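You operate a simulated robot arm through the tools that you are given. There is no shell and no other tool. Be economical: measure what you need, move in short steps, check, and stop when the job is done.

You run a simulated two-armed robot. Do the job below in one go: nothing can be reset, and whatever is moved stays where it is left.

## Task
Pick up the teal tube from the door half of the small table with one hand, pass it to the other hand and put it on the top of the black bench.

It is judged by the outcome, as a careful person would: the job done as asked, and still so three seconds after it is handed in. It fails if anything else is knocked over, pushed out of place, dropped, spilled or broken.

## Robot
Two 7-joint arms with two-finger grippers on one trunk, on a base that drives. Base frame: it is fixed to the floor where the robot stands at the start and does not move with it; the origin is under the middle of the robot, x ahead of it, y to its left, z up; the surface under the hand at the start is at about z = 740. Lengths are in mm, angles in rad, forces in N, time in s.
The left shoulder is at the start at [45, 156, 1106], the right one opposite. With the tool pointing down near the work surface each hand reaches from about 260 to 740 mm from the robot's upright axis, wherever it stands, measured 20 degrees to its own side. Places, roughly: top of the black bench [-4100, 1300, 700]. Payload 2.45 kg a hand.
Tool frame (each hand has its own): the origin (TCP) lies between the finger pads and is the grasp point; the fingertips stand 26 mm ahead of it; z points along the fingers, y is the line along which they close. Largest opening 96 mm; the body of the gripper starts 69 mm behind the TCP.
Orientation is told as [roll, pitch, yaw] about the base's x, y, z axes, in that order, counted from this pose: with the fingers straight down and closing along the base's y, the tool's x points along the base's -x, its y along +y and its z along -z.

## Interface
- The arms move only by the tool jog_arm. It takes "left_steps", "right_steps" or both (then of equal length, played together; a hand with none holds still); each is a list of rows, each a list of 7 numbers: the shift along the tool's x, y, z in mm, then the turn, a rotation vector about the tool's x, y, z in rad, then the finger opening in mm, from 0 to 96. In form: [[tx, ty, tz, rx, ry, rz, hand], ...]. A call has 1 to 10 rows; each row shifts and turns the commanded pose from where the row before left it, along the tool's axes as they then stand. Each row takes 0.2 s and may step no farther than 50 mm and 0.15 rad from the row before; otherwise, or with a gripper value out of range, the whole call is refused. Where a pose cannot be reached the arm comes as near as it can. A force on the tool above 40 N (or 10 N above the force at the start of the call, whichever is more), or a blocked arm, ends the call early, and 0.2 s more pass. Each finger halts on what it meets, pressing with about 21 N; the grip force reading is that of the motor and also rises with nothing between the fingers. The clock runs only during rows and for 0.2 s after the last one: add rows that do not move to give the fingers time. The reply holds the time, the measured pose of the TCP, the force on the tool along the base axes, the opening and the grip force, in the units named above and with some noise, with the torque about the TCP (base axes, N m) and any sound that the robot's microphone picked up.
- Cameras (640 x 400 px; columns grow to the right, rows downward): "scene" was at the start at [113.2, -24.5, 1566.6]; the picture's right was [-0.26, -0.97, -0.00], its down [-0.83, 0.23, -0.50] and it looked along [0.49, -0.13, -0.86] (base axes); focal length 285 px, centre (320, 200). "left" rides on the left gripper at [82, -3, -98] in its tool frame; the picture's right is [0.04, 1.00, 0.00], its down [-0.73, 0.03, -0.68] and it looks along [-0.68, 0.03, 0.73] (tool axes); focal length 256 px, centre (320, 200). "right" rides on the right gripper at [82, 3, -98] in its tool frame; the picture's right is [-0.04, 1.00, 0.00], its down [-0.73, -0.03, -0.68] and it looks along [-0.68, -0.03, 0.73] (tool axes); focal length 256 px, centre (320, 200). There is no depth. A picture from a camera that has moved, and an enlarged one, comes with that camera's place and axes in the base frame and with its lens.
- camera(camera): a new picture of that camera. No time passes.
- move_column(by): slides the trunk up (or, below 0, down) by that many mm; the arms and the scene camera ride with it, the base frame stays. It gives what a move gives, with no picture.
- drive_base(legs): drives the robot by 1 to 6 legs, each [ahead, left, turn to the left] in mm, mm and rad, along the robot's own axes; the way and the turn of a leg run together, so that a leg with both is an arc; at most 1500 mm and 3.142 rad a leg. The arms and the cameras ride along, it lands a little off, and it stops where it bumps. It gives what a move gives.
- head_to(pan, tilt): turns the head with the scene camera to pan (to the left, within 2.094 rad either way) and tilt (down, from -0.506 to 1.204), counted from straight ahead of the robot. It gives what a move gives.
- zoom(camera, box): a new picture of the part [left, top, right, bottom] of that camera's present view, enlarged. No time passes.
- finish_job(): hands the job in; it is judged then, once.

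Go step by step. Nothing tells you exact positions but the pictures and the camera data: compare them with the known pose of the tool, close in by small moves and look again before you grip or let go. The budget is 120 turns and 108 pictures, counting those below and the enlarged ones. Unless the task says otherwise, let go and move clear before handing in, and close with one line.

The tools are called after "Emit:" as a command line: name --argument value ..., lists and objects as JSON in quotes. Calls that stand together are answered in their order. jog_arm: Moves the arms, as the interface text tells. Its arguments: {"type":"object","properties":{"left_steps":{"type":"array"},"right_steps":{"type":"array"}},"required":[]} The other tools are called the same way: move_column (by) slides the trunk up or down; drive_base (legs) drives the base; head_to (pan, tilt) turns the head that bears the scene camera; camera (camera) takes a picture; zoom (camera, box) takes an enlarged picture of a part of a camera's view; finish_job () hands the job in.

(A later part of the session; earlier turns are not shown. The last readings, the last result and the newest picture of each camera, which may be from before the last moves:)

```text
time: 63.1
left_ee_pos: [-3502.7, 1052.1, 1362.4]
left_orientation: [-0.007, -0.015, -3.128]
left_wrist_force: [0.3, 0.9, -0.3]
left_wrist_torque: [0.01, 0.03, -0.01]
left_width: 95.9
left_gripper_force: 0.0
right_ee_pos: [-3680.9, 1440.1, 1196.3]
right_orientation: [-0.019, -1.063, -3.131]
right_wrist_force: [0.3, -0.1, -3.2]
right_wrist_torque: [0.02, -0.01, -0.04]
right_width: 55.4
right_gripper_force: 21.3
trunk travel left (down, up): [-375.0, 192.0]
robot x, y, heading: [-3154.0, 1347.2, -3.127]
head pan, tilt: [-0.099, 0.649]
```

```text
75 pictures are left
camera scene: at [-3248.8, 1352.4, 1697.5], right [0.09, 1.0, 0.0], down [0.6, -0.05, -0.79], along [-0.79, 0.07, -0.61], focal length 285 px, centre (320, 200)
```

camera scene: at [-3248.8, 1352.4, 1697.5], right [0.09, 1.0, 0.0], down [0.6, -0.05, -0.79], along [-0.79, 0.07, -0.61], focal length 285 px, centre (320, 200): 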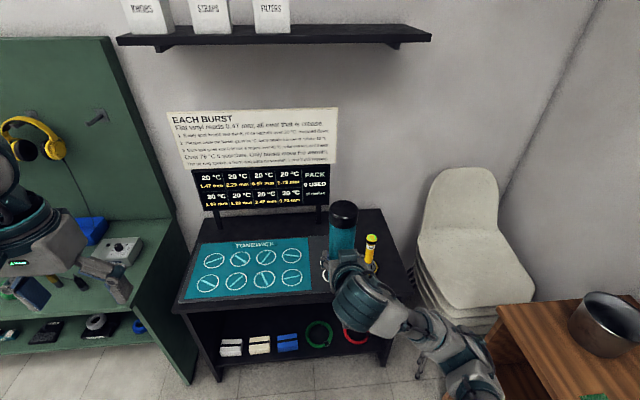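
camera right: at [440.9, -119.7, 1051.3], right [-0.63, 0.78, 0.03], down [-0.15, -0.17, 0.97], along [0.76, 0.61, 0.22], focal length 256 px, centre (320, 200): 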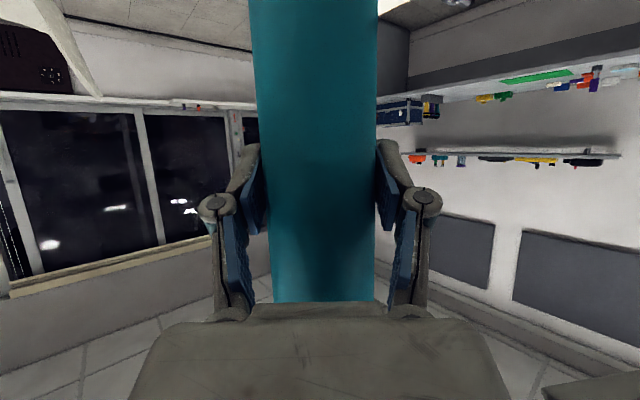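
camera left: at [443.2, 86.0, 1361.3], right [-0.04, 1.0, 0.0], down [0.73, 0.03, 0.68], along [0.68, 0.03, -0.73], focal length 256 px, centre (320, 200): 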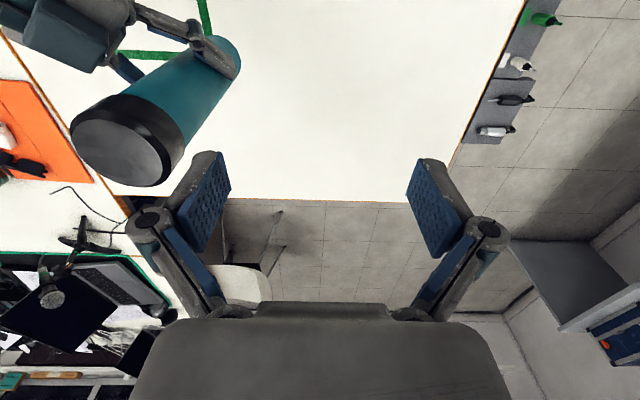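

Triangulating the two views puts the bench top nearer z ≈ 768, spanning x -3874…-4357. The free spot is about [-4258, 1562], right of the display (edge y ≈ 1491) and behind-left of the nozzle (≈[-3985, 1623], top ≈ 942). I drive closer, staying high.

Emit:
drive_base --legs '[[365, -30, -0.014]]'

Emit:
head_to --pan -0.2 --tilt 0.8

Emit:
camera --camera "scene"

Emit:
camera --camera "right"

Emit:
camera --camera "left"

```text
time: 65.4
left_ee_pos: [-3865.3, 1088.3, 1362.8]
left_orientation: [-0.008, -0.013, 3.138]
left_wrist_force: [0.4, -0.1, 0.1]
left_wrist_torque: [0.02, 0.02, 0.04]
left_width: 96.0
left_gripper_force: 0.1
right_ee_pos: [-4038.0, 1476.9, 1197.2]
right_orientation: [-0.016, -1.064, 3.134]
right_wrist_force: [0.7, 0.7, -2.1]
right_wrist_torque: [0.01, -0.01, 0.01]
right_width: 55.3
right_gripper_force: 20.9
trunk travel left (down, up): [-375.0, 192.0]
robot x, y, heading: [-3514.8, 1372.7, 3.142]
head pan, tilt: [-0.099, 0.649]
```

```text
time: 66.1
left_ee_pos: [-3864.9, 1089.1, 1363.5]
left_orientation: [-0.004, -0.018, 3.14]
left_wrist_force: [-0.1, -0.3, 0.0]
left_wrist_torque: [0.03, 0.0, -0.05]
left_width: 96.3
left_gripper_force: 0.0
right_ee_pos: [-4034.9, 1479.9, 1197.6]
right_orientation: [-0.016, -1.063, 3.134]
right_wrist_force: [-0.2, -0.2, -1.9]
right_wrist_torque: [0.0, -0.02, -0.02]
right_width: 55.3
right_gripper_force: 20.9
trunk travel left (down, up): [-375.0, 192.0]
robot x, y, heading: [-3515.0, 1379.4, 3.138]
head pan, tilt: [-0.201, 0.799]
```

```text
74 pictures are left
camera scene: at [-3601.4, 1392.8, 1684.9], right [0.2, 0.98, 0.0], down [0.7, -0.14, -0.69], along [-0.68, 0.14, -0.72], focal length 285 px, centre (320, 200)
```

scene: 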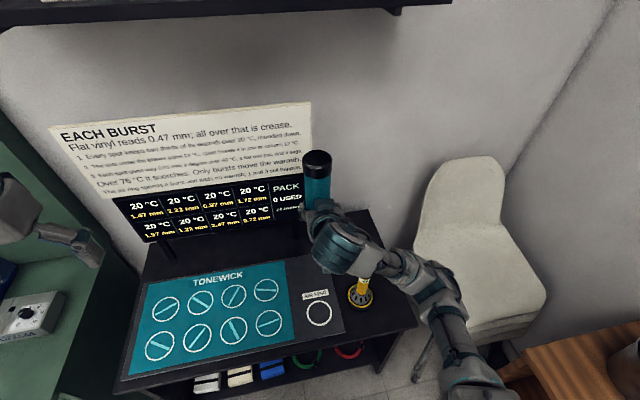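

```text
73 pictures are left
camera right: at [-3911.2, 1472.8, 1174.2], right [-0.04, -1.0, 0.03], down [0.24, 0.02, 0.97], along [-0.97, 0.05, 0.24], focal length 256 px, centre (320, 200)
```

right: 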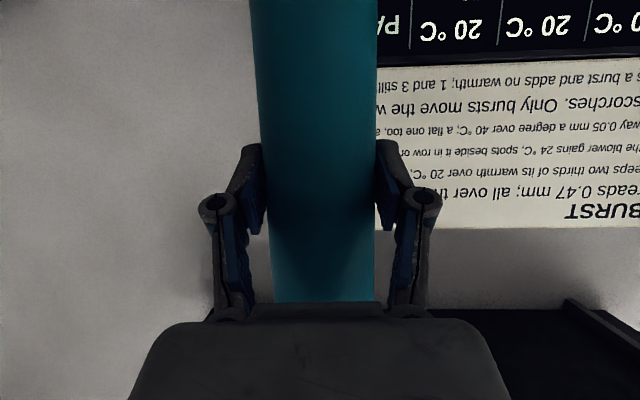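

```text
72 pictures are left
camera left: at [-3782.0, 1091.5, 1461.1], right [0.04, -1.0, -0.01], down [-0.72, -0.03, 0.69], along [-0.69, -0.02, -0.72], focal length 256 px, centre (320, 200)
```

left: 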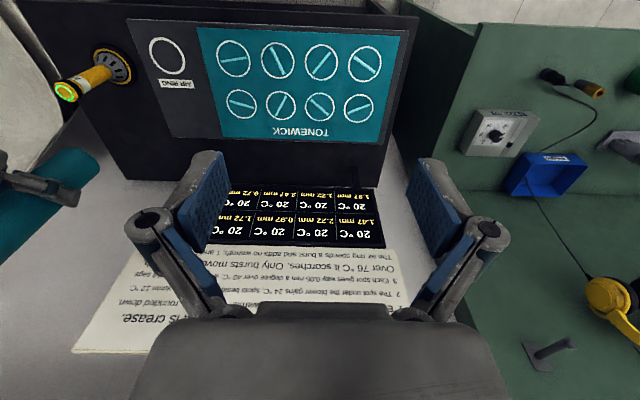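

The left camera confirms the layout: bench back edge near x ≈ -4375, free strip behind the panel. Staying high, I move the tube right 82 mm and forward 230 mm.

Emit:
jog_arm --right_steps '[[0, -41, 0, 0, 0, 0, 30], [0, -41, 0, 0, 0, 0, 30], [-22.4, 0, 40.2, 0, 0, 0, 30], [-22.4, 0, 40.2, 0, 0, 0, 30], [-22.4, 0, 40.2, 0, 0, 0, 30], [-22.4, 0, 40.2, 0, 0, 0, 30], [-22.4, 0, 40.2, 0, 0, 0, 30], [0, 0, 0, 0, 0, 0, 30]]'

Emit:
camera --camera "scene"

Emit:
camera --camera "left"

```text
time: 67.9
left_ee_pos: [-3862.0, 1089.3, 1364.4]
left_orientation: [-0.005, -0.017, 3.138]
left_wrist_force: [-0.4, 0.8, 0.6]
left_wrist_torque: [0.0, 0.0, -0.03]
left_width: 95.9
left_gripper_force: 0.2
right_ee_pos: [-4263.8, 1568.9, 1199.4]
right_orientation: [-0.018, -1.065, 3.134]
right_wrist_force: [0.5, -0.7, -1.7]
right_wrist_torque: [0.01, -0.01, 0.01]
right_width: 55.7
right_gripper_force: 21.8
trunk travel left (down, up): [-375.0, 192.0]
robot x, y, heading: [-3517.1, 1377.9, 3.137]
head pan, tilt: [-0.201, 0.799]
```

```text
71 pictures are left
camera scene: at [-3601.0, 1394.0, 1685.0], right [0.2, 0.98, 0.0], down [0.7, -0.15, -0.69], along [-0.68, 0.14, -0.72], focal length 285 px, centre (320, 200)
```

scene: 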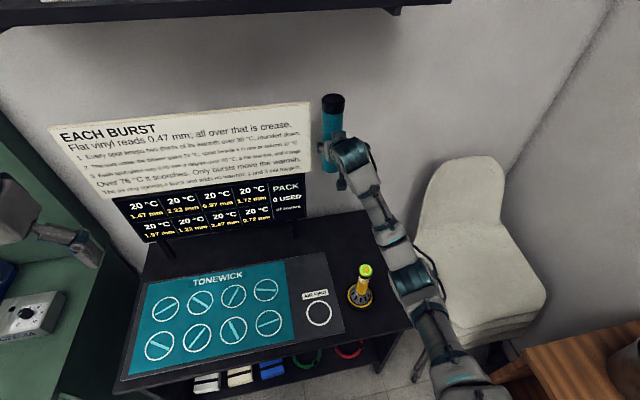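

```text
70 pictures are left
camera left: at [-3780.1, 1092.1, 1461.8], right [0.04, -1.0, -0.01], down [-0.72, -0.03, 0.69], along [-0.69, -0.02, -0.72], focal length 256 px, centre (320, 200)
```

left: 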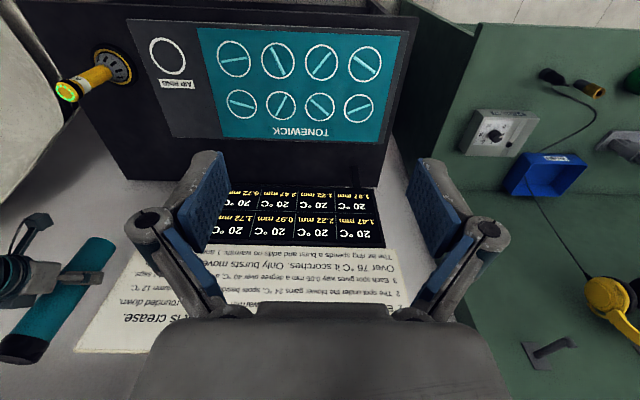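

The forearm currently runs right above the nozzle, so lowering here would risk it. I step the base back, left and turn right about 0.22 rad, so the arm comes in from the left of the nozzle.

Emit:
drive_base --legs '[[-150, 0, 0], [0, 161, 0], [0, 0, -0.22], [173, 39, 0]]'

Emit:
head_to --pan -0.1 --tilt 0.8

Emit:
camera --camera "scene"

Emit:
camera --camera "left"

```text
time: 72.2
left_ee_pos: [-3933.8, 1058.9, 1371.8]
left_orientation: [0.027, -0.018, 2.913]
left_wrist_force: [-0.2, -0.1, 0.4]
left_wrist_torque: [-0.02, 0.04, -0.02]
left_width: 95.8
left_gripper_force: 0.0
right_ee_pos: [-4221.1, 1609.1, 1195.2]
right_orientation: [0.044, -1.066, 2.856]
right_wrist_force: [0.3, 4.1, -3.6]
right_wrist_torque: [-0.15, 0.05, 0.18]
right_width: 55.3
right_gripper_force: 21.1
trunk travel left (down, up): [-375.0, 192.0]
robot x, y, heading: [-3546.8, 1228.2, 2.918]
head pan, tilt: [-0.201, 0.799]
```

```text
time: 72.8
left_ee_pos: [-3937.0, 1041.1, 1367.5]
left_orientation: [0.01, -0.019, 2.911]
left_wrist_force: [0.6, 0.7, 0.0]
left_wrist_torque: [-0.04, 0.02, -0.03]
left_width: 96.2
left_gripper_force: 0.0
right_ee_pos: [-4223.3, 1599.5, 1198.8]
right_orientation: [0.002, -1.065, 2.886]
right_wrist_force: [0.0, 2.0, -2.9]
right_wrist_torque: [-0.09, 0.03, 0.11]
right_width: 55.4
right_gripper_force: 20.9
trunk travel left (down, up): [-375.0, 192.0]
robot x, y, heading: [-3543.5, 1231.9, 2.919]
head pan, tilt: [-0.099, 0.799]
```

```text
69 pictures are left
camera scene: at [-3623.6, 1265.8, 1684.8], right [0.32, 0.95, 0.0], down [0.68, -0.23, -0.69], along [-0.66, 0.22, -0.72], focal length 285 px, centre (320, 200)
```

scene: 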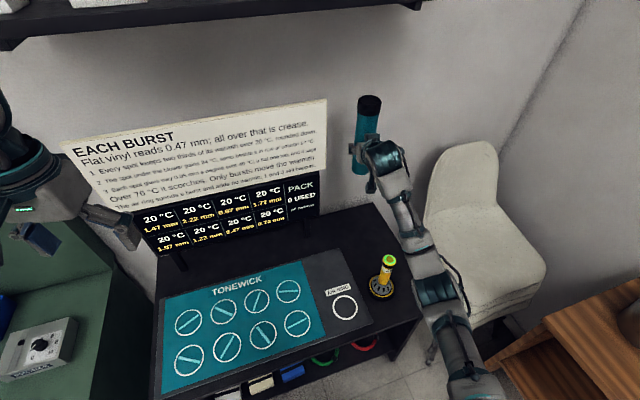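

```text
68 pictures are left
camera left: at [-3855.9, 1027.3, 1465.2], right [-0.19, -0.98, 0.01], down [-0.71, 0.14, 0.69], along [-0.68, 0.12, -0.72], focal length 256 px, centre (320, 200)
```

left: 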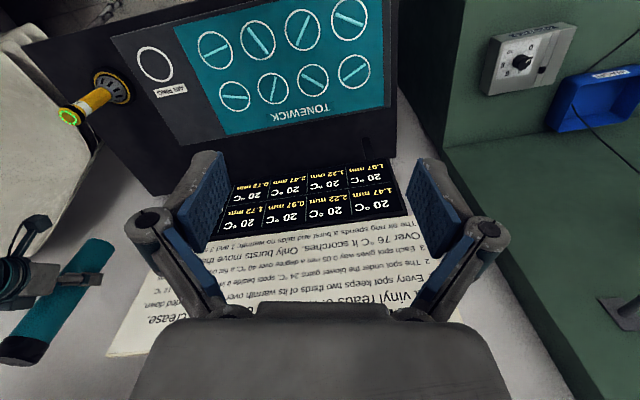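

The arm now comes from further left; I turn the hand 0.25 rad more to the right about the tube and nudge it to the target, to widen the gap to the nozzle.

Emit:
jog_arm --right_steps '[[0, 0, 0, 0.109, 0, 0.0606, 30], [0, 0, 0, 0.109, 0, 0.0606, 30], [-5.9, 21.5, 10.5, 0, 0, 0, 30], [-5.9, 21.5, 10.6, 0, 0, 0, 30], [0, 0, 0, 0, 0, 0, 30], [0, 0, 0, 0, 0, 0, 30]]'

Emit:
camera --camera "scene"

Emit:
camera --camera "left"

```text
time: 73.7
left_ee_pos: [-3929.3, 1035.8, 1370.3]
left_orientation: [0.015, -0.022, 2.911]
left_wrist_force: [1.4, 1.6, 0.6]
left_wrist_torque: [-0.1, 0.03, -0.02]
left_width: 95.8
left_gripper_force: 0.1
right_ee_pos: [-4242.3, 1570.7, 1204.5]
right_orientation: [0.017, -1.068, 2.635]
right_wrist_force: [-0.1, 1.1, -2.3]
right_wrist_torque: [-0.08, -0.01, 0.07]
right_width: 55.6
right_gripper_force: 21.2
trunk travel left (down, up): [-375.0, 192.0]
robot x, y, heading: [-3541.5, 1221.0, 2.91]
head pan, tilt: [-0.099, 0.799]
stopped in row 4 (right hand): the force on the tool passed its limit at 61 N (the readings are from after the stop); the commanded pose is now the measured one
```

```text
67 pictures are left
camera scene: at [-3623.0, 1241.1, 1685.2], right [0.32, 0.95, 0.0], down [0.68, -0.23, -0.7], along [-0.66, 0.23, -0.72], focal length 285 px, centre (320, 200)
```

scene: 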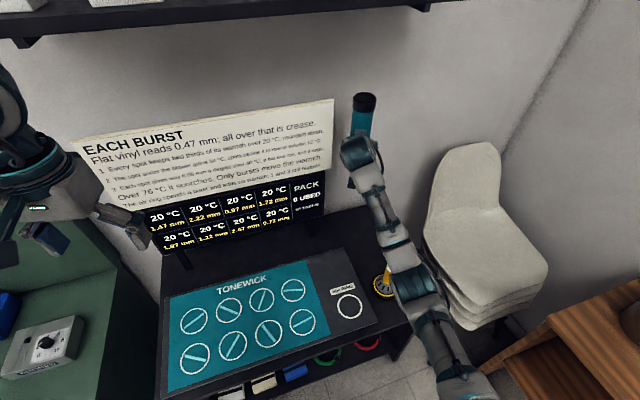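

```text
66 pictures are left
camera left: at [-3848.5, 1020.9, 1468.0], right [-0.19, -0.98, 0.01], down [-0.7, 0.14, 0.7], along [-0.69, 0.12, -0.72], focal length 256 px, centre (320, 200)
```

left: 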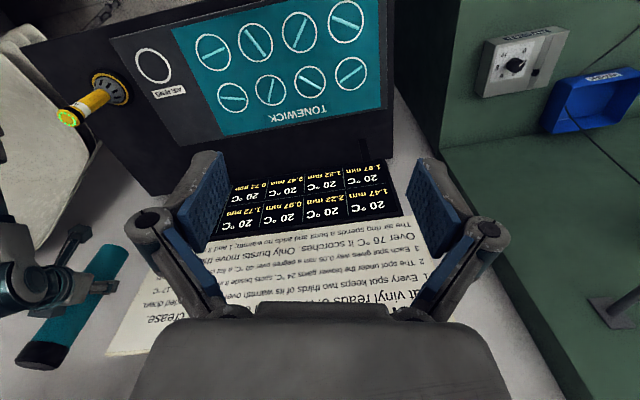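

The right hand met something (61 N) — most likely the sign's right edge just left of the fingers. I back off 35 mm to the right and look closely.

Emit:
jog_arm --right_steps '[[5, -12, -9, 0, 0, 0, 30], [5, -13, -9, 0, 0, 0, 30], [0, 0, 0, 0, 0, 0, 30], [0, 0, 0, 0, 0, 0, 30], [0, 0, 0, 0, 0, 0, 30]]'

Emit:
zoom --camera "scene" --box '[260, 70, 460, 195]'

Emit:
camera --camera "right"

Emit:
zoom --camera "left" --box '[0, 180, 240, 380]'

```text
time: 75.1
left_ee_pos: [-3942.5, 976.3, 1358.8]
left_orientation: [-0.033, -0.023, 2.918]
left_wrist_force: [-0.4, -1.7, -0.9]
left_wrist_torque: [0.09, -0.04, -0.02]
left_width: 96.2
left_gripper_force: 0.0
right_ee_pos: [-4223.8, 1528.2, 1211.0]
right_orientation: [-0.067, -1.08, 2.713]
right_wrist_force: [-0.3, -2.0, -1.7]
right_wrist_torque: [0.02, -0.03, -0.09]
right_width: 55.5
right_gripper_force: 21.0
trunk travel left (down, up): [-375.0, 192.0]
robot x, y, heading: [-3546.6, 1219.4, 2.916]
head pan, tilt: [-0.099, 0.799]
stopped in row 5 (right hand): the arm was blocked; the commanded pose is now the measured one
```

```text
3.20 times, centred on (360, 132) of scene
camera zoom: at [-3629.4, 1231.9, 1684.9], right [0.32, 0.95, 0.01], down [0.68, -0.22, -0.69], along [-0.66, 0.23, -0.72], focal length 911 px, centre (192, 416)
```

zoom: 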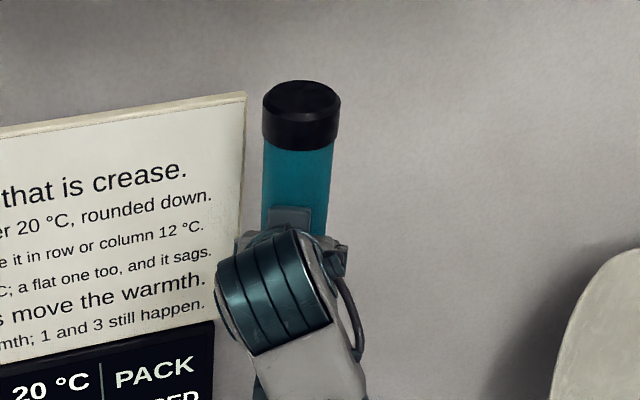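

```text
64 pictures are left
camera right: at [-4113.2, 1467.2, 1185.5], right [-0.48, -0.87, 0.0], down [0.22, -0.12, 0.97], along [-0.85, 0.47, 0.25], focal length 256 px, centre (320, 200)
```

right: 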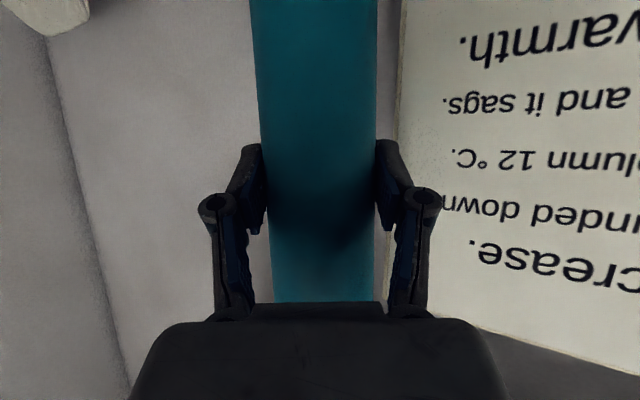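

```text
2.00 times, centred on (120, 280) of left
camera zoom: at [-3861.3, 958.2, 1455.7], right [-0.18, -0.98, -0.03], down [-0.71, 0.11, 0.69], along [-0.68, 0.15, -0.72], focal length 512 px, centre (720, 40)
```

zoom: 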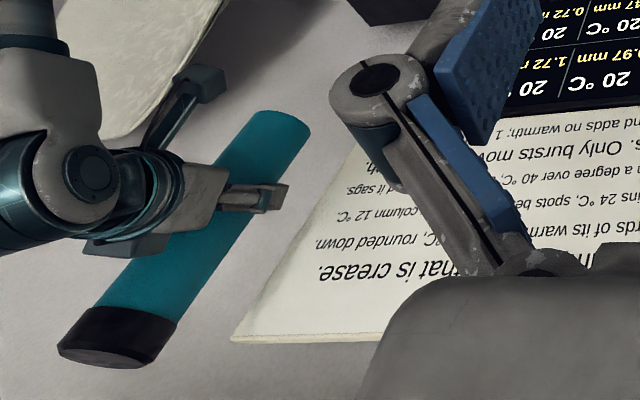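

The readings suggest the whole body is swaying sideways; I hold still for a moment and see whether it settles.

Emit:
jog_arm --left_steps '[[0, 0, 0, 0, 0, 0, 96], [0, 0, 0, 0, 0, 0, 96], [0, 0, 0, 0, 0, 0, 96], [0, 0, 0, 0, 0, 0, 96]]'

Emit:
camera --camera "scene"

```text
time: 76.3
left_ee_pos: [-3937.1, 980.9, 1362.5]
left_orientation: [-0.028, -0.024, 2.919]
left_wrist_force: [-0.3, 0.6, -0.2]
left_wrist_torque: [0.02, -0.01, 0.0]
left_width: 96.1
left_gripper_force: 0.1
right_ee_pos: [-4219.9, 1531.7, 1212.1]
right_orientation: [-0.048, -1.08, 2.7]
right_wrist_force: [0.0, -0.3, -2.6]
right_wrist_torque: [-0.01, 0.03, 0.0]
right_width: 55.5
right_gripper_force: 20.8
trunk travel left (down, up): [-375.0, 192.0]
robot x, y, heading: [-3547.0, 1215.2, 2.919]
head pan, tilt: [-0.099, 0.799]
stopped in row 4 (left hand): the arm was blocked; the commanded pose is now the measured one
```

```text
62 pictures are left
camera scene: at [-3636.4, 1204.2, 1684.5], right [0.32, 0.95, 0.02], down [0.69, -0.21, -0.7], along [-0.65, 0.24, -0.72], focal length 285 px, centre (320, 200)
```

scene: 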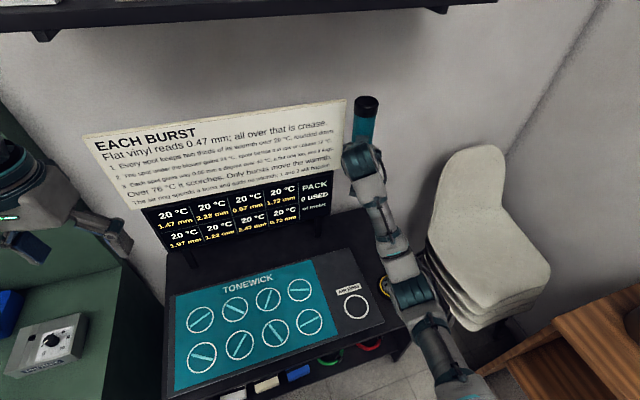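

The head keeps drifting toward -y, and an arm reports "blocked", so something is pressing on the robot. I look to its left and right sides.

Emit:
head_to --pan 0.9 --tilt 0.9

Emit:
camera --camera "scene"

Emit:
head_to --pan -0.9 --tilt 0.9

Emit:
camera --camera "scene"

Emit:
head_to --pan 0 --tilt 1.2

Emit:
camera --camera "scene"

```text
time: 77.6
left_ee_pos: [-3926.4, 1029.7, 1372.2]
left_orientation: [0.01, -0.027, 2.915]
left_wrist_force: [0.5, 0.8, 0.3]
left_wrist_torque: [-0.13, 0.0, -0.01]
left_width: 95.9
left_gripper_force: 0.2
right_ee_pos: [-4208.5, 1575.5, 1206.6]
right_orientation: [0.014, -1.072, 2.64]
right_wrist_force: [1.6, 2.8, -3.2]
right_wrist_torque: [-0.11, 0.02, 0.11]
right_width: 55.4
right_gripper_force: 21.3
trunk travel left (down, up): [-375.0, 192.0]
robot x, y, heading: [-3545.1, 1223.1, 2.914]
head pan, tilt: [0.901, 0.901]
```

```text
61 pictures are left
camera scene: at [-3599.8, 1213.9, 1678.1], right [-0.62, 0.78, -0.02], down [0.61, 0.47, -0.63], along [-0.49, -0.41, -0.77], focal length 285 px, centre (320, 200)
```

scene: 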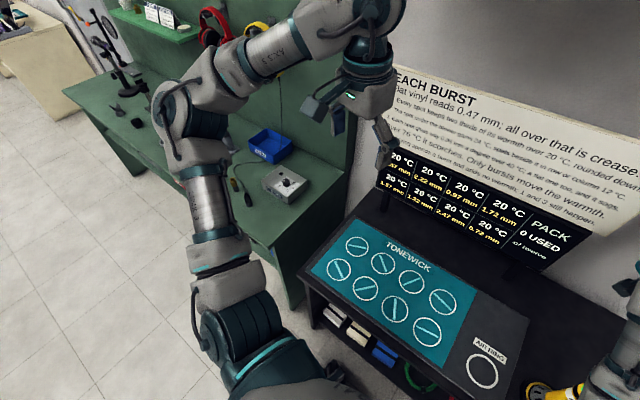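

```text
time: 79.4
left_ee_pos: [-3926.4, 1031.3, 1372.6]
left_orientation: [0.011, -0.027, 2.915]
left_wrist_force: [-0.3, -0.2, 0.9]
left_wrist_torque: [-0.05, 0.0, 0.01]
left_width: 96.0
left_gripper_force: 0.2
right_ee_pos: [-4208.0, 1578.5, 1206.6]
right_orientation: [0.016, -1.072, 2.638]
right_wrist_force: [0.4, 0.7, -1.8]
right_wrist_torque: [-0.05, 0.02, 0.09]
right_width: 55.6
right_gripper_force: 21.0
trunk travel left (down, up): [-375.0, 192.0]
robot x, y, heading: [-3545.4, 1223.0, 2.91]
head pan, tilt: [-0.901, 0.901]
```

```text
60 pictures are left
camera scene: at [-3573.1, 1329.6, 1675.2], right [0.9, 0.43, -0.01], down [0.34, -0.72, -0.6], along [-0.27, 0.54, -0.8], focal length 285 px, centre (320, 200)
```

scene: 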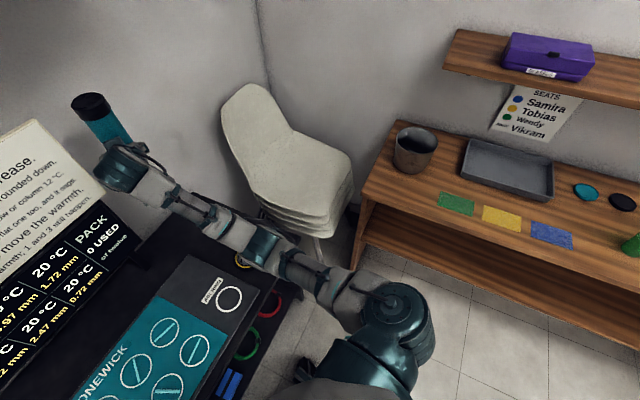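

```text
time: 80.6
left_ee_pos: [-3939.3, 974.6, 1361.1]
left_orientation: [-0.029, -0.023, 2.921]
left_wrist_force: [0.3, 0.2, -0.1]
left_wrist_torque: [0.04, 0.0, -0.02]
left_width: 96.1
left_gripper_force: 0.0
right_ee_pos: [-4219.5, 1524.5, 1213.5]
right_orientation: [-0.052, -1.08, 2.707]
right_wrist_force: [-1.0, -1.8, -1.5]
right_wrist_torque: [0.0, -0.01, -0.04]
right_width: 55.5
right_gripper_force: 20.8
trunk travel left (down, up): [-375.0, 192.0]
robot x, y, heading: [-3546.8, 1213.3, 2.911]
head pan, tilt: [0.0, 1.201]
```

```text
59 pictures are left
camera scene: at [-3606.8, 1222.3, 1657.3], right [0.23, 0.97, 0.0], down [0.91, -0.21, -0.36], along [-0.35, 0.08, -0.93], focal length 285 px, centre (320, 200)
```

scene: 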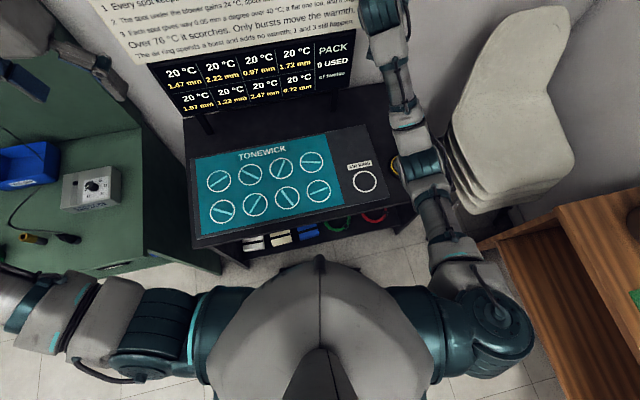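

The robot is rocking slightly from side to side in its latest stance, carrying the hands ±25 mm. I back off 200 mm to get clear of whatever unsettles the base, and check.

Emit:
drive_base --legs '[[-200, 0, 0]]'

Emit:
head_to --pan -0.1 --tilt 0.8

Emit:
jog_arm --left_steps '[[0, 0, 0, 0, 0, 0, 96], [0, 0, 0, 0, 0, 0, 96], [0, 0, 0, 0, 0, 0, 96]]'

Emit:
jog_arm --left_steps '[[0, 0, 0, 0, 0, 0, 96], [0, 0, 0, 0, 0, 0, 96], [0, 0, 0, 0, 0, 0, 96]]'

Emit:
camera --camera "scene"

```text
time: 82.2
left_ee_pos: [-3733.9, 988.5, 1370.3]
left_orientation: [0.01, -0.022, 2.912]
left_wrist_force: [0.3, 0.9, 1.0]
left_wrist_torque: [-0.15, 0.05, 0.02]
left_width: 96.3
left_gripper_force: 0.1
right_ee_pos: [-4013.6, 1535.3, 1204.6]
right_orientation: [0.017, -1.07, 2.636]
right_wrist_force: [0.7, 1.9, -2.1]
right_wrist_torque: [-0.11, 0.03, 0.16]
right_width: 55.5
right_gripper_force: 21.4
trunk travel left (down, up): [-375.0, 192.0]
robot x, y, heading: [-3347.8, 1175.3, 2.909]
head pan, tilt: [0.0, 1.201]
```

```text
time: 83.1
left_ee_pos: [-3726.2, 985.9, 1372.4]
left_orientation: [0.007, -0.032, 2.912]
left_wrist_force: [0.4, 1.9, -0.2]
left_wrist_torque: [-0.1, 0.07, 0.01]
left_width: 95.8
left_gripper_force: 0.0
right_ee_pos: [-4006.7, 1534.9, 1211.0]
right_orientation: [0.01, -1.076, 2.638]
right_wrist_force: [0.4, 1.9, -2.7]
right_wrist_torque: [-0.08, 0.01, 0.14]
right_width: 55.7
right_gripper_force: 20.9
trunk travel left (down, up): [-375.0, 192.0]
robot x, y, heading: [-3350.0, 1179.6, 2.912]
head pan, tilt: [-0.099, 0.799]
```

```text
time: 84.1
left_ee_pos: [-3722.9, 985.4, 1372.2]
left_orientation: [0.01, -0.033, 2.906]
left_wrist_force: [-0.5, 0.1, 0.4]
left_wrist_torque: [-0.04, 0.02, -0.03]
left_width: 96.1
left_gripper_force: 0.0
right_ee_pos: [-4003.3, 1535.8, 1211.9]
right_orientation: [0.002, -1.079, 2.641]
right_wrist_force: [-0.7, 0.7, -2.5]
right_wrist_torque: [-0.03, 0.01, 0.02]
right_width: 55.4
right_gripper_force: 20.7
trunk travel left (down, up): [-375.0, 192.0]
robot x, y, heading: [-3346.0, 1184.7, 2.912]
head pan, tilt: [-0.099, 0.799]
stopped in row 3 (left hand): the arm was blocked; the commanded pose is now the measured one
```

```text
time: 85.1
left_ee_pos: [-3721.2, 973.9, 1372.0]
left_orientation: [-0.002, -0.038, 2.908]
left_wrist_force: [-1.0, 0.0, -0.3]
left_wrist_torque: [0.01, -0.01, -0.01]
left_width: 96.0
left_gripper_force: 0.2
right_ee_pos: [-4002.0, 1526.7, 1216.9]
right_orientation: [-0.016, -1.085, 2.661]
right_wrist_force: [0.1, -0.8, -1.2]
right_wrist_torque: [0.02, -0.01, -0.09]
right_width: 55.7
right_gripper_force: 21.0
trunk travel left (down, up): [-375.0, 192.0]
robot x, y, heading: [-3347.3, 1186.5, 2.908]
head pan, tilt: [-0.099, 0.799]
stopped in row 3 (left hand): the arm was blocked; the commanded pose is now the measured one
```

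```text
58 pictures are left
camera scene: at [-3425.2, 1226.5, 1684.8], right [0.32, 0.95, -0.01], down [0.68, -0.24, -0.69], along [-0.66, 0.22, -0.72], focal length 285 px, centre (320, 200)
```

scene: 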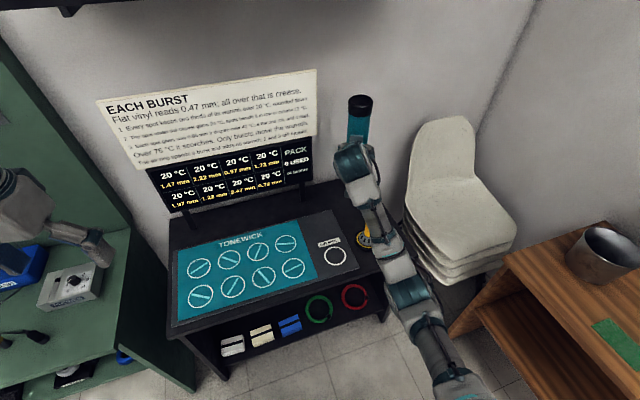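

I lower the trunk 100 mm to calm the sway and wait.

Emit:
move_column --by -100

Emit:
jog_arm --right_steps '[[0, 0, 0, 0, 0, 0, 30], [0, 0, 0, 0, 0, 0, 30], [0, 0, 0, 0, 0, 0, 30], [0, 0, 0, 0, 0, 0, 30], [0, 0, 0, 0, 0, 0, 30]]'

Emit:
jog_arm --right_steps '[[0, 0, 0, 0, 0, 0, 30], [0, 0, 0, 0, 0, 0, 30], [0, 0, 0, 0, 0, 0, 30], [0, 0, 0, 0, 0, 0, 30], [0, 0, 0, 0, 0, 0, 30]]'

Emit:
jog_arm --right_steps '[[0, 0, 0, 0, 0, 0, 30], [0, 0, 0, 0, 0, 0, 30], [0, 0, 0, 0, 0, 0, 30], [0, 0, 0, 0, 0, 0, 30], [0, 0, 0, 0, 0, 0, 30]]'

```text
time: 86.4
left_ee_pos: [-3722.0, 968.5, 1270.4]
left_orientation: [-0.005, -0.036, 2.907]
left_wrist_force: [0.2, 1.3, 0.4]
left_wrist_torque: [-0.01, -0.01, 0.01]
left_width: 96.0
left_gripper_force: 0.0
right_ee_pos: [-4004.0, 1521.3, 1119.0]
right_orientation: [-0.025, -1.086, 2.666]
right_wrist_force: [-0.1, 0.1, -2.5]
right_wrist_torque: [0.02, 0.01, 0.01]
right_width: 55.5
right_gripper_force: 21.1
trunk travel left (down, up): [-275.0, 292.0]
robot x, y, heading: [-3346.9, 1188.5, 2.91]
head pan, tilt: [-0.099, 0.799]
```

```text
time: 87.6
left_ee_pos: [-3719.3, 985.5, 1273.1]
left_orientation: [0.009, -0.037, 2.904]
left_wrist_force: [-0.5, -0.1, 0.4]
left_wrist_torque: [-0.06, 0.03, 0.0]
left_width: 95.9
left_gripper_force: 0.0
right_ee_pos: [-3999.4, 1536.8, 1114.4]
right_orientation: [-0.005, -1.081, 2.645]
right_wrist_force: [0.4, -0.3, -2.1]
right_wrist_torque: [-0.04, -0.01, 0.04]
right_width: 55.4
right_gripper_force: 21.1
trunk travel left (down, up): [-275.0, 292.0]
robot x, y, heading: [-3346.4, 1192.0, 2.912]
head pan, tilt: [-0.099, 0.799]
```

```text
time: 88.8
left_ee_pos: [-3726.0, 958.4, 1268.3]
left_orientation: [-0.011, -0.036, 2.908]
left_wrist_force: [-0.2, -1.1, -0.3]
left_wrist_torque: [0.03, 0.0, -0.01]
left_width: 95.6
left_gripper_force: 0.0
right_ee_pos: [-4005.4, 1512.4, 1118.0]
right_orientation: [-0.039, -1.087, 2.679]
right_wrist_force: [1.2, 0.2, -2.4]
right_wrist_torque: [0.02, -0.03, 0.01]
right_width: 55.4
right_gripper_force: 21.1
trunk travel left (down, up): [-275.0, 292.0]
robot x, y, heading: [-3348.6, 1182.3, 2.91]
head pan, tilt: [-0.099, 0.799]
```

```text
time: 90.0
left_ee_pos: [-3722.3, 975.0, 1271.1]
left_orientation: [-0.001, -0.036, 2.905]
left_wrist_force: [0.0, 0.6, 0.8]
left_wrist_torque: [-0.01, 0.02, 0.02]
left_width: 96.0
left_gripper_force: 0.0
right_ee_pos: [-4002.7, 1526.8, 1115.7]
right_orientation: [-0.021, -1.083, 2.657]
right_wrist_force: [0.2, -0.5, -1.4]
right_wrist_torque: [-0.02, -0.02, 0.01]
right_width: 55.5
right_gripper_force: 20.6
trunk travel left (down, up): [-275.0, 292.0]
robot x, y, heading: [-3348.6, 1190.7, 2.912]
head pan, tilt: [-0.099, 0.799]
```

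The sway is decaying, so it's just a soft suspension excited by driving. Before lowering, I need the right forearm's height relative to the nozzle, so I turn the left hand's camera toward it for a side view.

Emit:
jog_arm --left_steps '[[0, 0, 0, 0, 0, 0.15, 96], [0, 0, 0, 0, 0, 0.15, 96], [0, 0, 0, 0, 0, 0.15, 96], [0, 0, 0, 0, 0, 0.15, 96], [0, 0, 0, 0, 0, 0.15, 96], [0, 0, 0, 0, 0, 0.15, 96], [0, 0, 0, 0, -0.15, 0, 96], [0, 0, 0, 0, -0.15, 0, 96], [0, 0, 0, 0, -0.1, 0, 96], [0, 0, 0, 0, 0, 0, 96]]'

Emit:
camera --camera "left"

Emit:
camera --camera "scene"

```text
time: 92.2
left_ee_pos: [-3707.8, 992.3, 1252.9]
left_orientation: [0.029, -0.426, 1.996]
left_wrist_force: [-0.2, 0.1, 0.2]
left_wrist_torque: [0.0, -0.02, 0.01]
left_width: 95.9
left_gripper_force: 0.0
left hand out of reach, approached as far as the arm can: row 6
right_ee_pos: [-4002.7, 1523.7, 1115.8]
right_orientation: [-0.024, -1.086, 2.665]
right_wrist_force: [0.9, 0.1, -1.7]
right_wrist_torque: [0.01, -0.03, 0.01]
right_width: 55.3
right_gripper_force: 21.2
trunk travel left (down, up): [-275.0, 292.0]
robot x, y, heading: [-3346.6, 1188.0, 2.913]
head pan, tilt: [-0.099, 0.799]
```

```text
57 pictures are left
camera left: at [-3655.0, 890.7, 1309.9], right [-0.89, -0.46, 0.01], down [-0.17, 0.35, 0.92], along [-0.42, 0.82, -0.39], focal length 256 px, centre (320, 200)
```

left: 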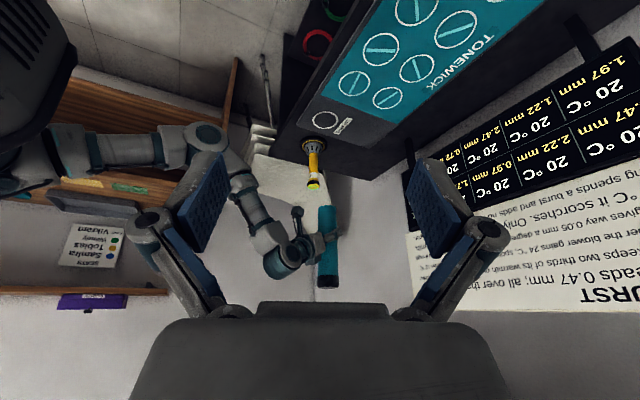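

```text
56 pictures are left
camera scene: at [-3472.0, 1224.0, 1584.2], right [0.32, 0.95, 0.0], down [0.68, -0.23, -0.69], along [-0.66, 0.23, -0.72], focal length 285 px, centre (320, 200)
```

scene: 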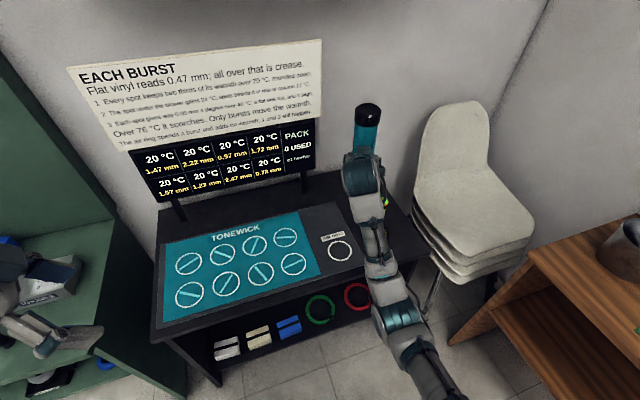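

The side view shows the elbow hanging about 230 mm below the hand; lowering like this would hit the bench. I'll back off, raise the trunk fully, and reach down with the arm so the elbow stays high and behind.

Emit:
drive_base --legs '[[-250, 0, 0]]'

Emit:
move_column --by 290

Emit:
jog_arm --right_steps '[[39, 0, 22, 0, 0, 0, 30], [39, 0, 22, 0, 0, 0, 30], [39, 0, 22, 0, 0, 0, 30], [39, 0, 22, 0, 0, 0, 30], [39, 0, 22, 0, 0, 0, 30], [39, 0, 22, 0, 0, 0, 30], [39, 0, 22, 0, 0, 0, 30], [0, 0, 0, 0, 0, 0, 30]]'

Emit:
camera --camera "left"

Emit:
camera --camera "scene"

```text
time: 94.0
left_ee_pos: [-3461.5, 934.4, 1252.2]
left_orientation: [0.028, -0.424, 1.997]
left_wrist_force: [-0.9, -0.5, 0.3]
left_wrist_torque: [-0.03, 0.0, 0.02]
left_width: 95.9
left_gripper_force: 0.1
right_ee_pos: [-3757.1, 1465.8, 1116.5]
right_orientation: [-0.026, -1.086, 2.665]
right_wrist_force: [-0.1, -0.3, -1.3]
right_wrist_torque: [-0.02, -0.04, -0.03]
right_width: 55.7
right_gripper_force: 21.2
trunk travel left (down, up): [-275.0, 292.0]
robot x, y, heading: [-3099.0, 1127.2, 2.907]
head pan, tilt: [-0.099, 0.799]
```

```text
time: 97.0
left_ee_pos: [-3458.0, 934.1, 1543.6]
left_orientation: [0.029, -0.427, 1.997]
left_wrist_force: [0.8, 0.2, -0.5]
left_wrist_torque: [0.01, 0.01, -0.04]
left_width: 96.0
left_gripper_force: 0.1
right_ee_pos: [-3753.5, 1465.4, 1408.9]
right_orientation: [-0.022, -1.089, 2.663]
right_wrist_force: [0.3, -0.5, -2.5]
right_wrist_torque: [0.01, 0.01, -0.04]
right_width: 55.7
right_gripper_force: 21.0
trunk travel left (down, up): [-565.0, 2.0]
robot x, y, heading: [-3099.4, 1129.8, 2.911]
head pan, tilt: [-0.099, 0.799]
```

```text
time: 98.8
left_ee_pos: [-3457.6, 932.5, 1544.8]
left_orientation: [0.033, -0.428, 1.994]
left_wrist_force: [0.4, -0.4, 0.6]
left_wrist_torque: [-0.02, 0.0, 0.04]
left_width: 96.0
left_gripper_force: 0.1
right_ee_pos: [-3759.4, 1474.5, 1096.1]
right_orientation: [-0.02, -1.089, 2.662]
right_wrist_force: [0.4, -0.1, -2.1]
right_wrist_torque: [0.0, 0.01, 0.02]
right_width: 56.1
right_gripper_force: 21.3
trunk travel left (down, up): [-565.0, 2.0]
robot x, y, heading: [-3100.7, 1130.0, 2.911]
head pan, tilt: [-0.099, 0.799]
```

```text
55 pictures are left
camera left: at [-3405.1, 830.8, 1600.8], right [-0.89, -0.46, 0.01], down [-0.17, 0.35, 0.92], along [-0.42, 0.82, -0.39], focal length 256 px, centre (320, 200)
```

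left: 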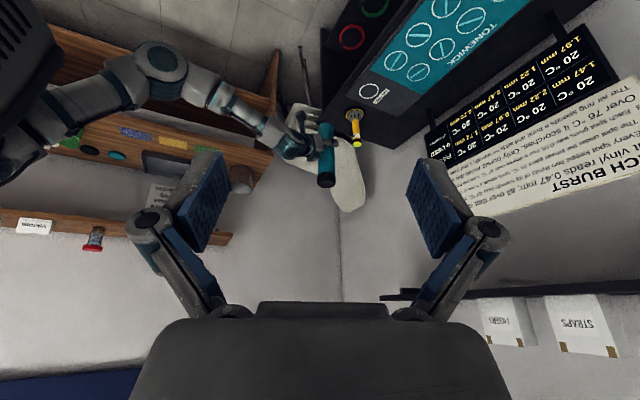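

```text
54 pictures are left
camera scene: at [-3164.8, 1148.9, 1874.6], right [0.32, 0.95, 0.0], down [0.68, -0.23, -0.69], along [-0.66, 0.23, -0.72], focal length 285 px, centre (320, 200)
```

scene: 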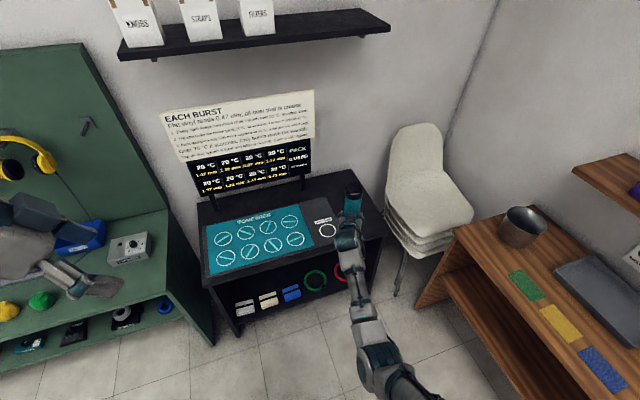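

With the trunk high the sway is gone and the elbow sits well back. I extend the arm 110 mm and lower it 146 mm here, over clear bench front, to get the straight-arm pose I want.

Emit:
jog_arm --right_steps '[[19.5, 0, 41.3, 0, 0, 0, 30], [19.5, 0, 41.3, 0, 0, 0, 30], [19.5, 0, 41.3, 0, 0, 0, 30], [19.5, 0, 41.3, 0, 0, 0, 30], [0, 0, 0, 0, 0, 0, 30]]'

Emit:
camera --camera "left"

Emit:
camera --camera "scene"

```text
time: 100.0
left_ee_pos: [-3458.1, 931.6, 1544.4]
left_orientation: [0.03, -0.428, 1.993]
left_wrist_force: [-0.5, -0.3, 0.5]
left_wrist_torque: [0.02, -0.01, -0.01]
left_width: 96.1
left_gripper_force: 0.1
right_ee_pos: [-3821.2, 1507.0, 1004.2]
right_orientation: [-0.023, -1.088, 2.662]
right_wrist_force: [-0.4, -0.4, -1.9]
right_wrist_torque: [-0.03, 0.02, 0.0]
right_width: 55.6
right_gripper_force: 20.8
right hand out of reach, approached as far as the arm can: row 3, 4
trunk travel left (down, up): [-565.0, 2.0]
robot x, y, heading: [-3103.9, 1128.0, 2.916]
head pan, tilt: [-0.099, 0.799]
```

```text
53 pictures are left
camera left: at [-3405.6, 829.9, 1600.5], right [-0.89, -0.46, 0.01], down [-0.17, 0.35, 0.92], along [-0.42, 0.82, -0.39], focal length 256 px, centre (320, 200)
```

left: 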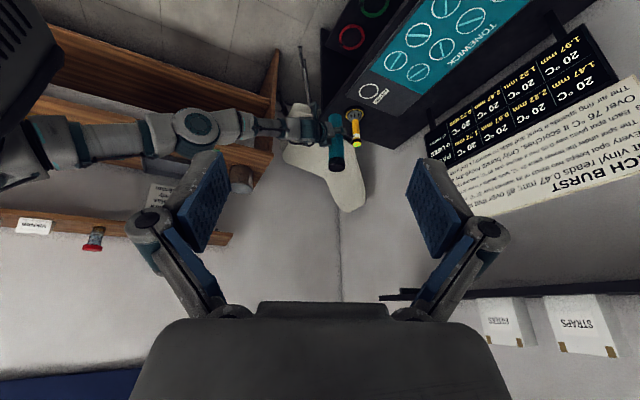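

```text
52 pictures are left
camera scene: at [-3165.5, 1148.5, 1874.5], right [0.32, 0.95, 0.0], down [0.68, -0.23, -0.69], along [-0.66, 0.23, -0.72], focal length 285 px, centre (320, 200)
```

scene: 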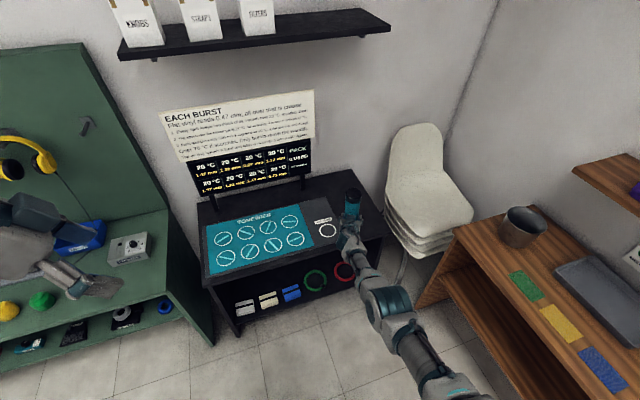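

The arm's straight limit is clear now (shoulder to wrist ≈ 650 mm). I set the arm shape (raise ~45 mm), then drive first to a pre-position back-left of the line to the target, staying high.

Emit:
jog_arm --right_steps '[[-24, 0, -25.2, 0, 0, 0, 30], [-24, 0, -25.2, 0, 0, 0, 30], [-24, 0, -25.2, 0, 0, 0, 30], [0, 0, 0, 0, 0, 0, 30]]'

Emit:
drive_base --legs '[[0, 0, -0.053], [134, 120, 0]]'

Emit:
jog_arm --right_steps '[[0, 0, 0, 0, 0, 0, 30], [0, 0, 0, 0, 0, 0, 30], [0, 0, 0, 0, 0, 0, 30], [0, 0, 0, 0, 0, 0, 30], [0, 0, 0, 0, 0, 0, 30]]'

Emit:
camera --camera "left"

Emit:
camera --camera "scene"

```text
time: 101.0
left_ee_pos: [-3458.6, 933.6, 1543.9]
left_orientation: [0.029, -0.427, 1.994]
left_wrist_force: [-0.6, 0.3, 0.0]
left_wrist_torque: [0.02, -0.02, 0.03]
left_width: 96.0
left_gripper_force: 0.1
right_ee_pos: [-3791.3, 1491.2, 1105.0]
right_orientation: [-0.023, -1.085, 2.662]
right_wrist_force: [0.1, -0.3, -2.8]
right_wrist_torque: [0.01, -0.02, 0.01]
right_width: 55.8
right_gripper_force: 20.9
trunk travel left (down, up): [-565.0, 2.0]
robot x, y, heading: [-3099.8, 1128.9, 2.907]
head pan, tilt: [-0.099, 0.799]
```

```text
time: 102.9
left_ee_pos: [-3614.5, 908.0, 1550.5]
left_orientation: [0.05, -0.415, 1.932]
left_wrist_force: [1.0, 1.5, 0.6]
left_wrist_torque: [-0.11, 0.06, 0.01]
left_width: 95.7
left_gripper_force: 0.1
right_ee_pos: [-3922.0, 1474.6, 1103.2]
right_orientation: [0.025, -1.084, 2.57]
right_wrist_force: [1.0, 1.4, -2.8]
right_wrist_torque: [-0.04, 0.05, 0.11]
right_width: 55.7
right_gripper_force: 20.8
trunk travel left (down, up): [-565.0, 2.0]
robot x, y, heading: [-3260.9, 1057.2, 2.86]
head pan, tilt: [-0.099, 0.799]
```

```text
time: 104.1
left_ee_pos: [-3625.7, 867.1, 1543.6]
left_orientation: [0.031, -0.435, 1.943]
left_wrist_force: [0.0, 0.1, 0.2]
left_wrist_torque: [0.02, -0.02, -0.01]
left_width: 96.1
left_gripper_force: 0.2
right_ee_pos: [-3930.5, 1444.5, 1109.3]
right_orientation: [-0.028, -1.093, 2.617]
right_wrist_force: [-0.3, -1.1, -1.9]
right_wrist_torque: [0.04, -0.01, -0.02]
right_width: 55.7
right_gripper_force: 21.5
trunk travel left (down, up): [-565.0, 2.0]
robot x, y, heading: [-3259.4, 1049.5, 2.858]
head pan, tilt: [-0.099, 0.799]
```

```text
51 pictures are left
camera left: at [-3578.4, 761.5, 1600.0], right [-0.91, -0.41, 0.01], down [-0.15, 0.35, 0.93], along [-0.38, 0.84, -0.38], focal length 256 px, centre (320, 200)
```

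left: 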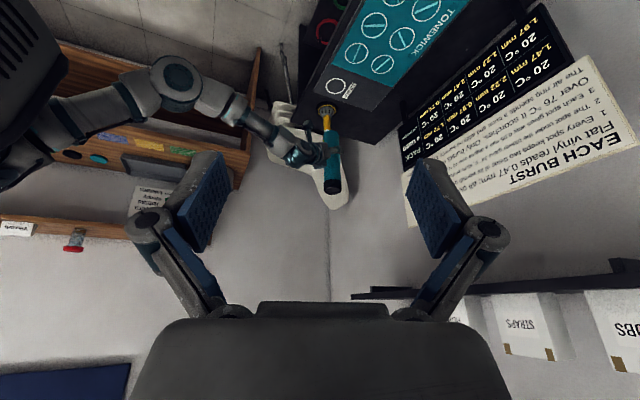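

```text
50 pictures are left
camera scene: at [-3321.6, 1083.1, 1874.6], right [0.37, 0.93, 0.0], down [0.67, -0.27, -0.69], along [-0.64, 0.26, -0.72], focal length 285 px, centre (320, 200)
```

scene: 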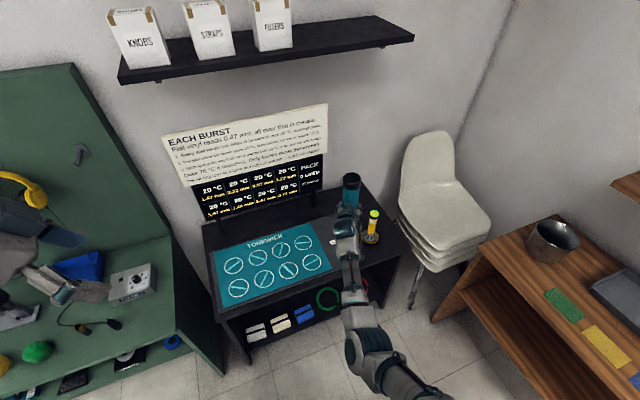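

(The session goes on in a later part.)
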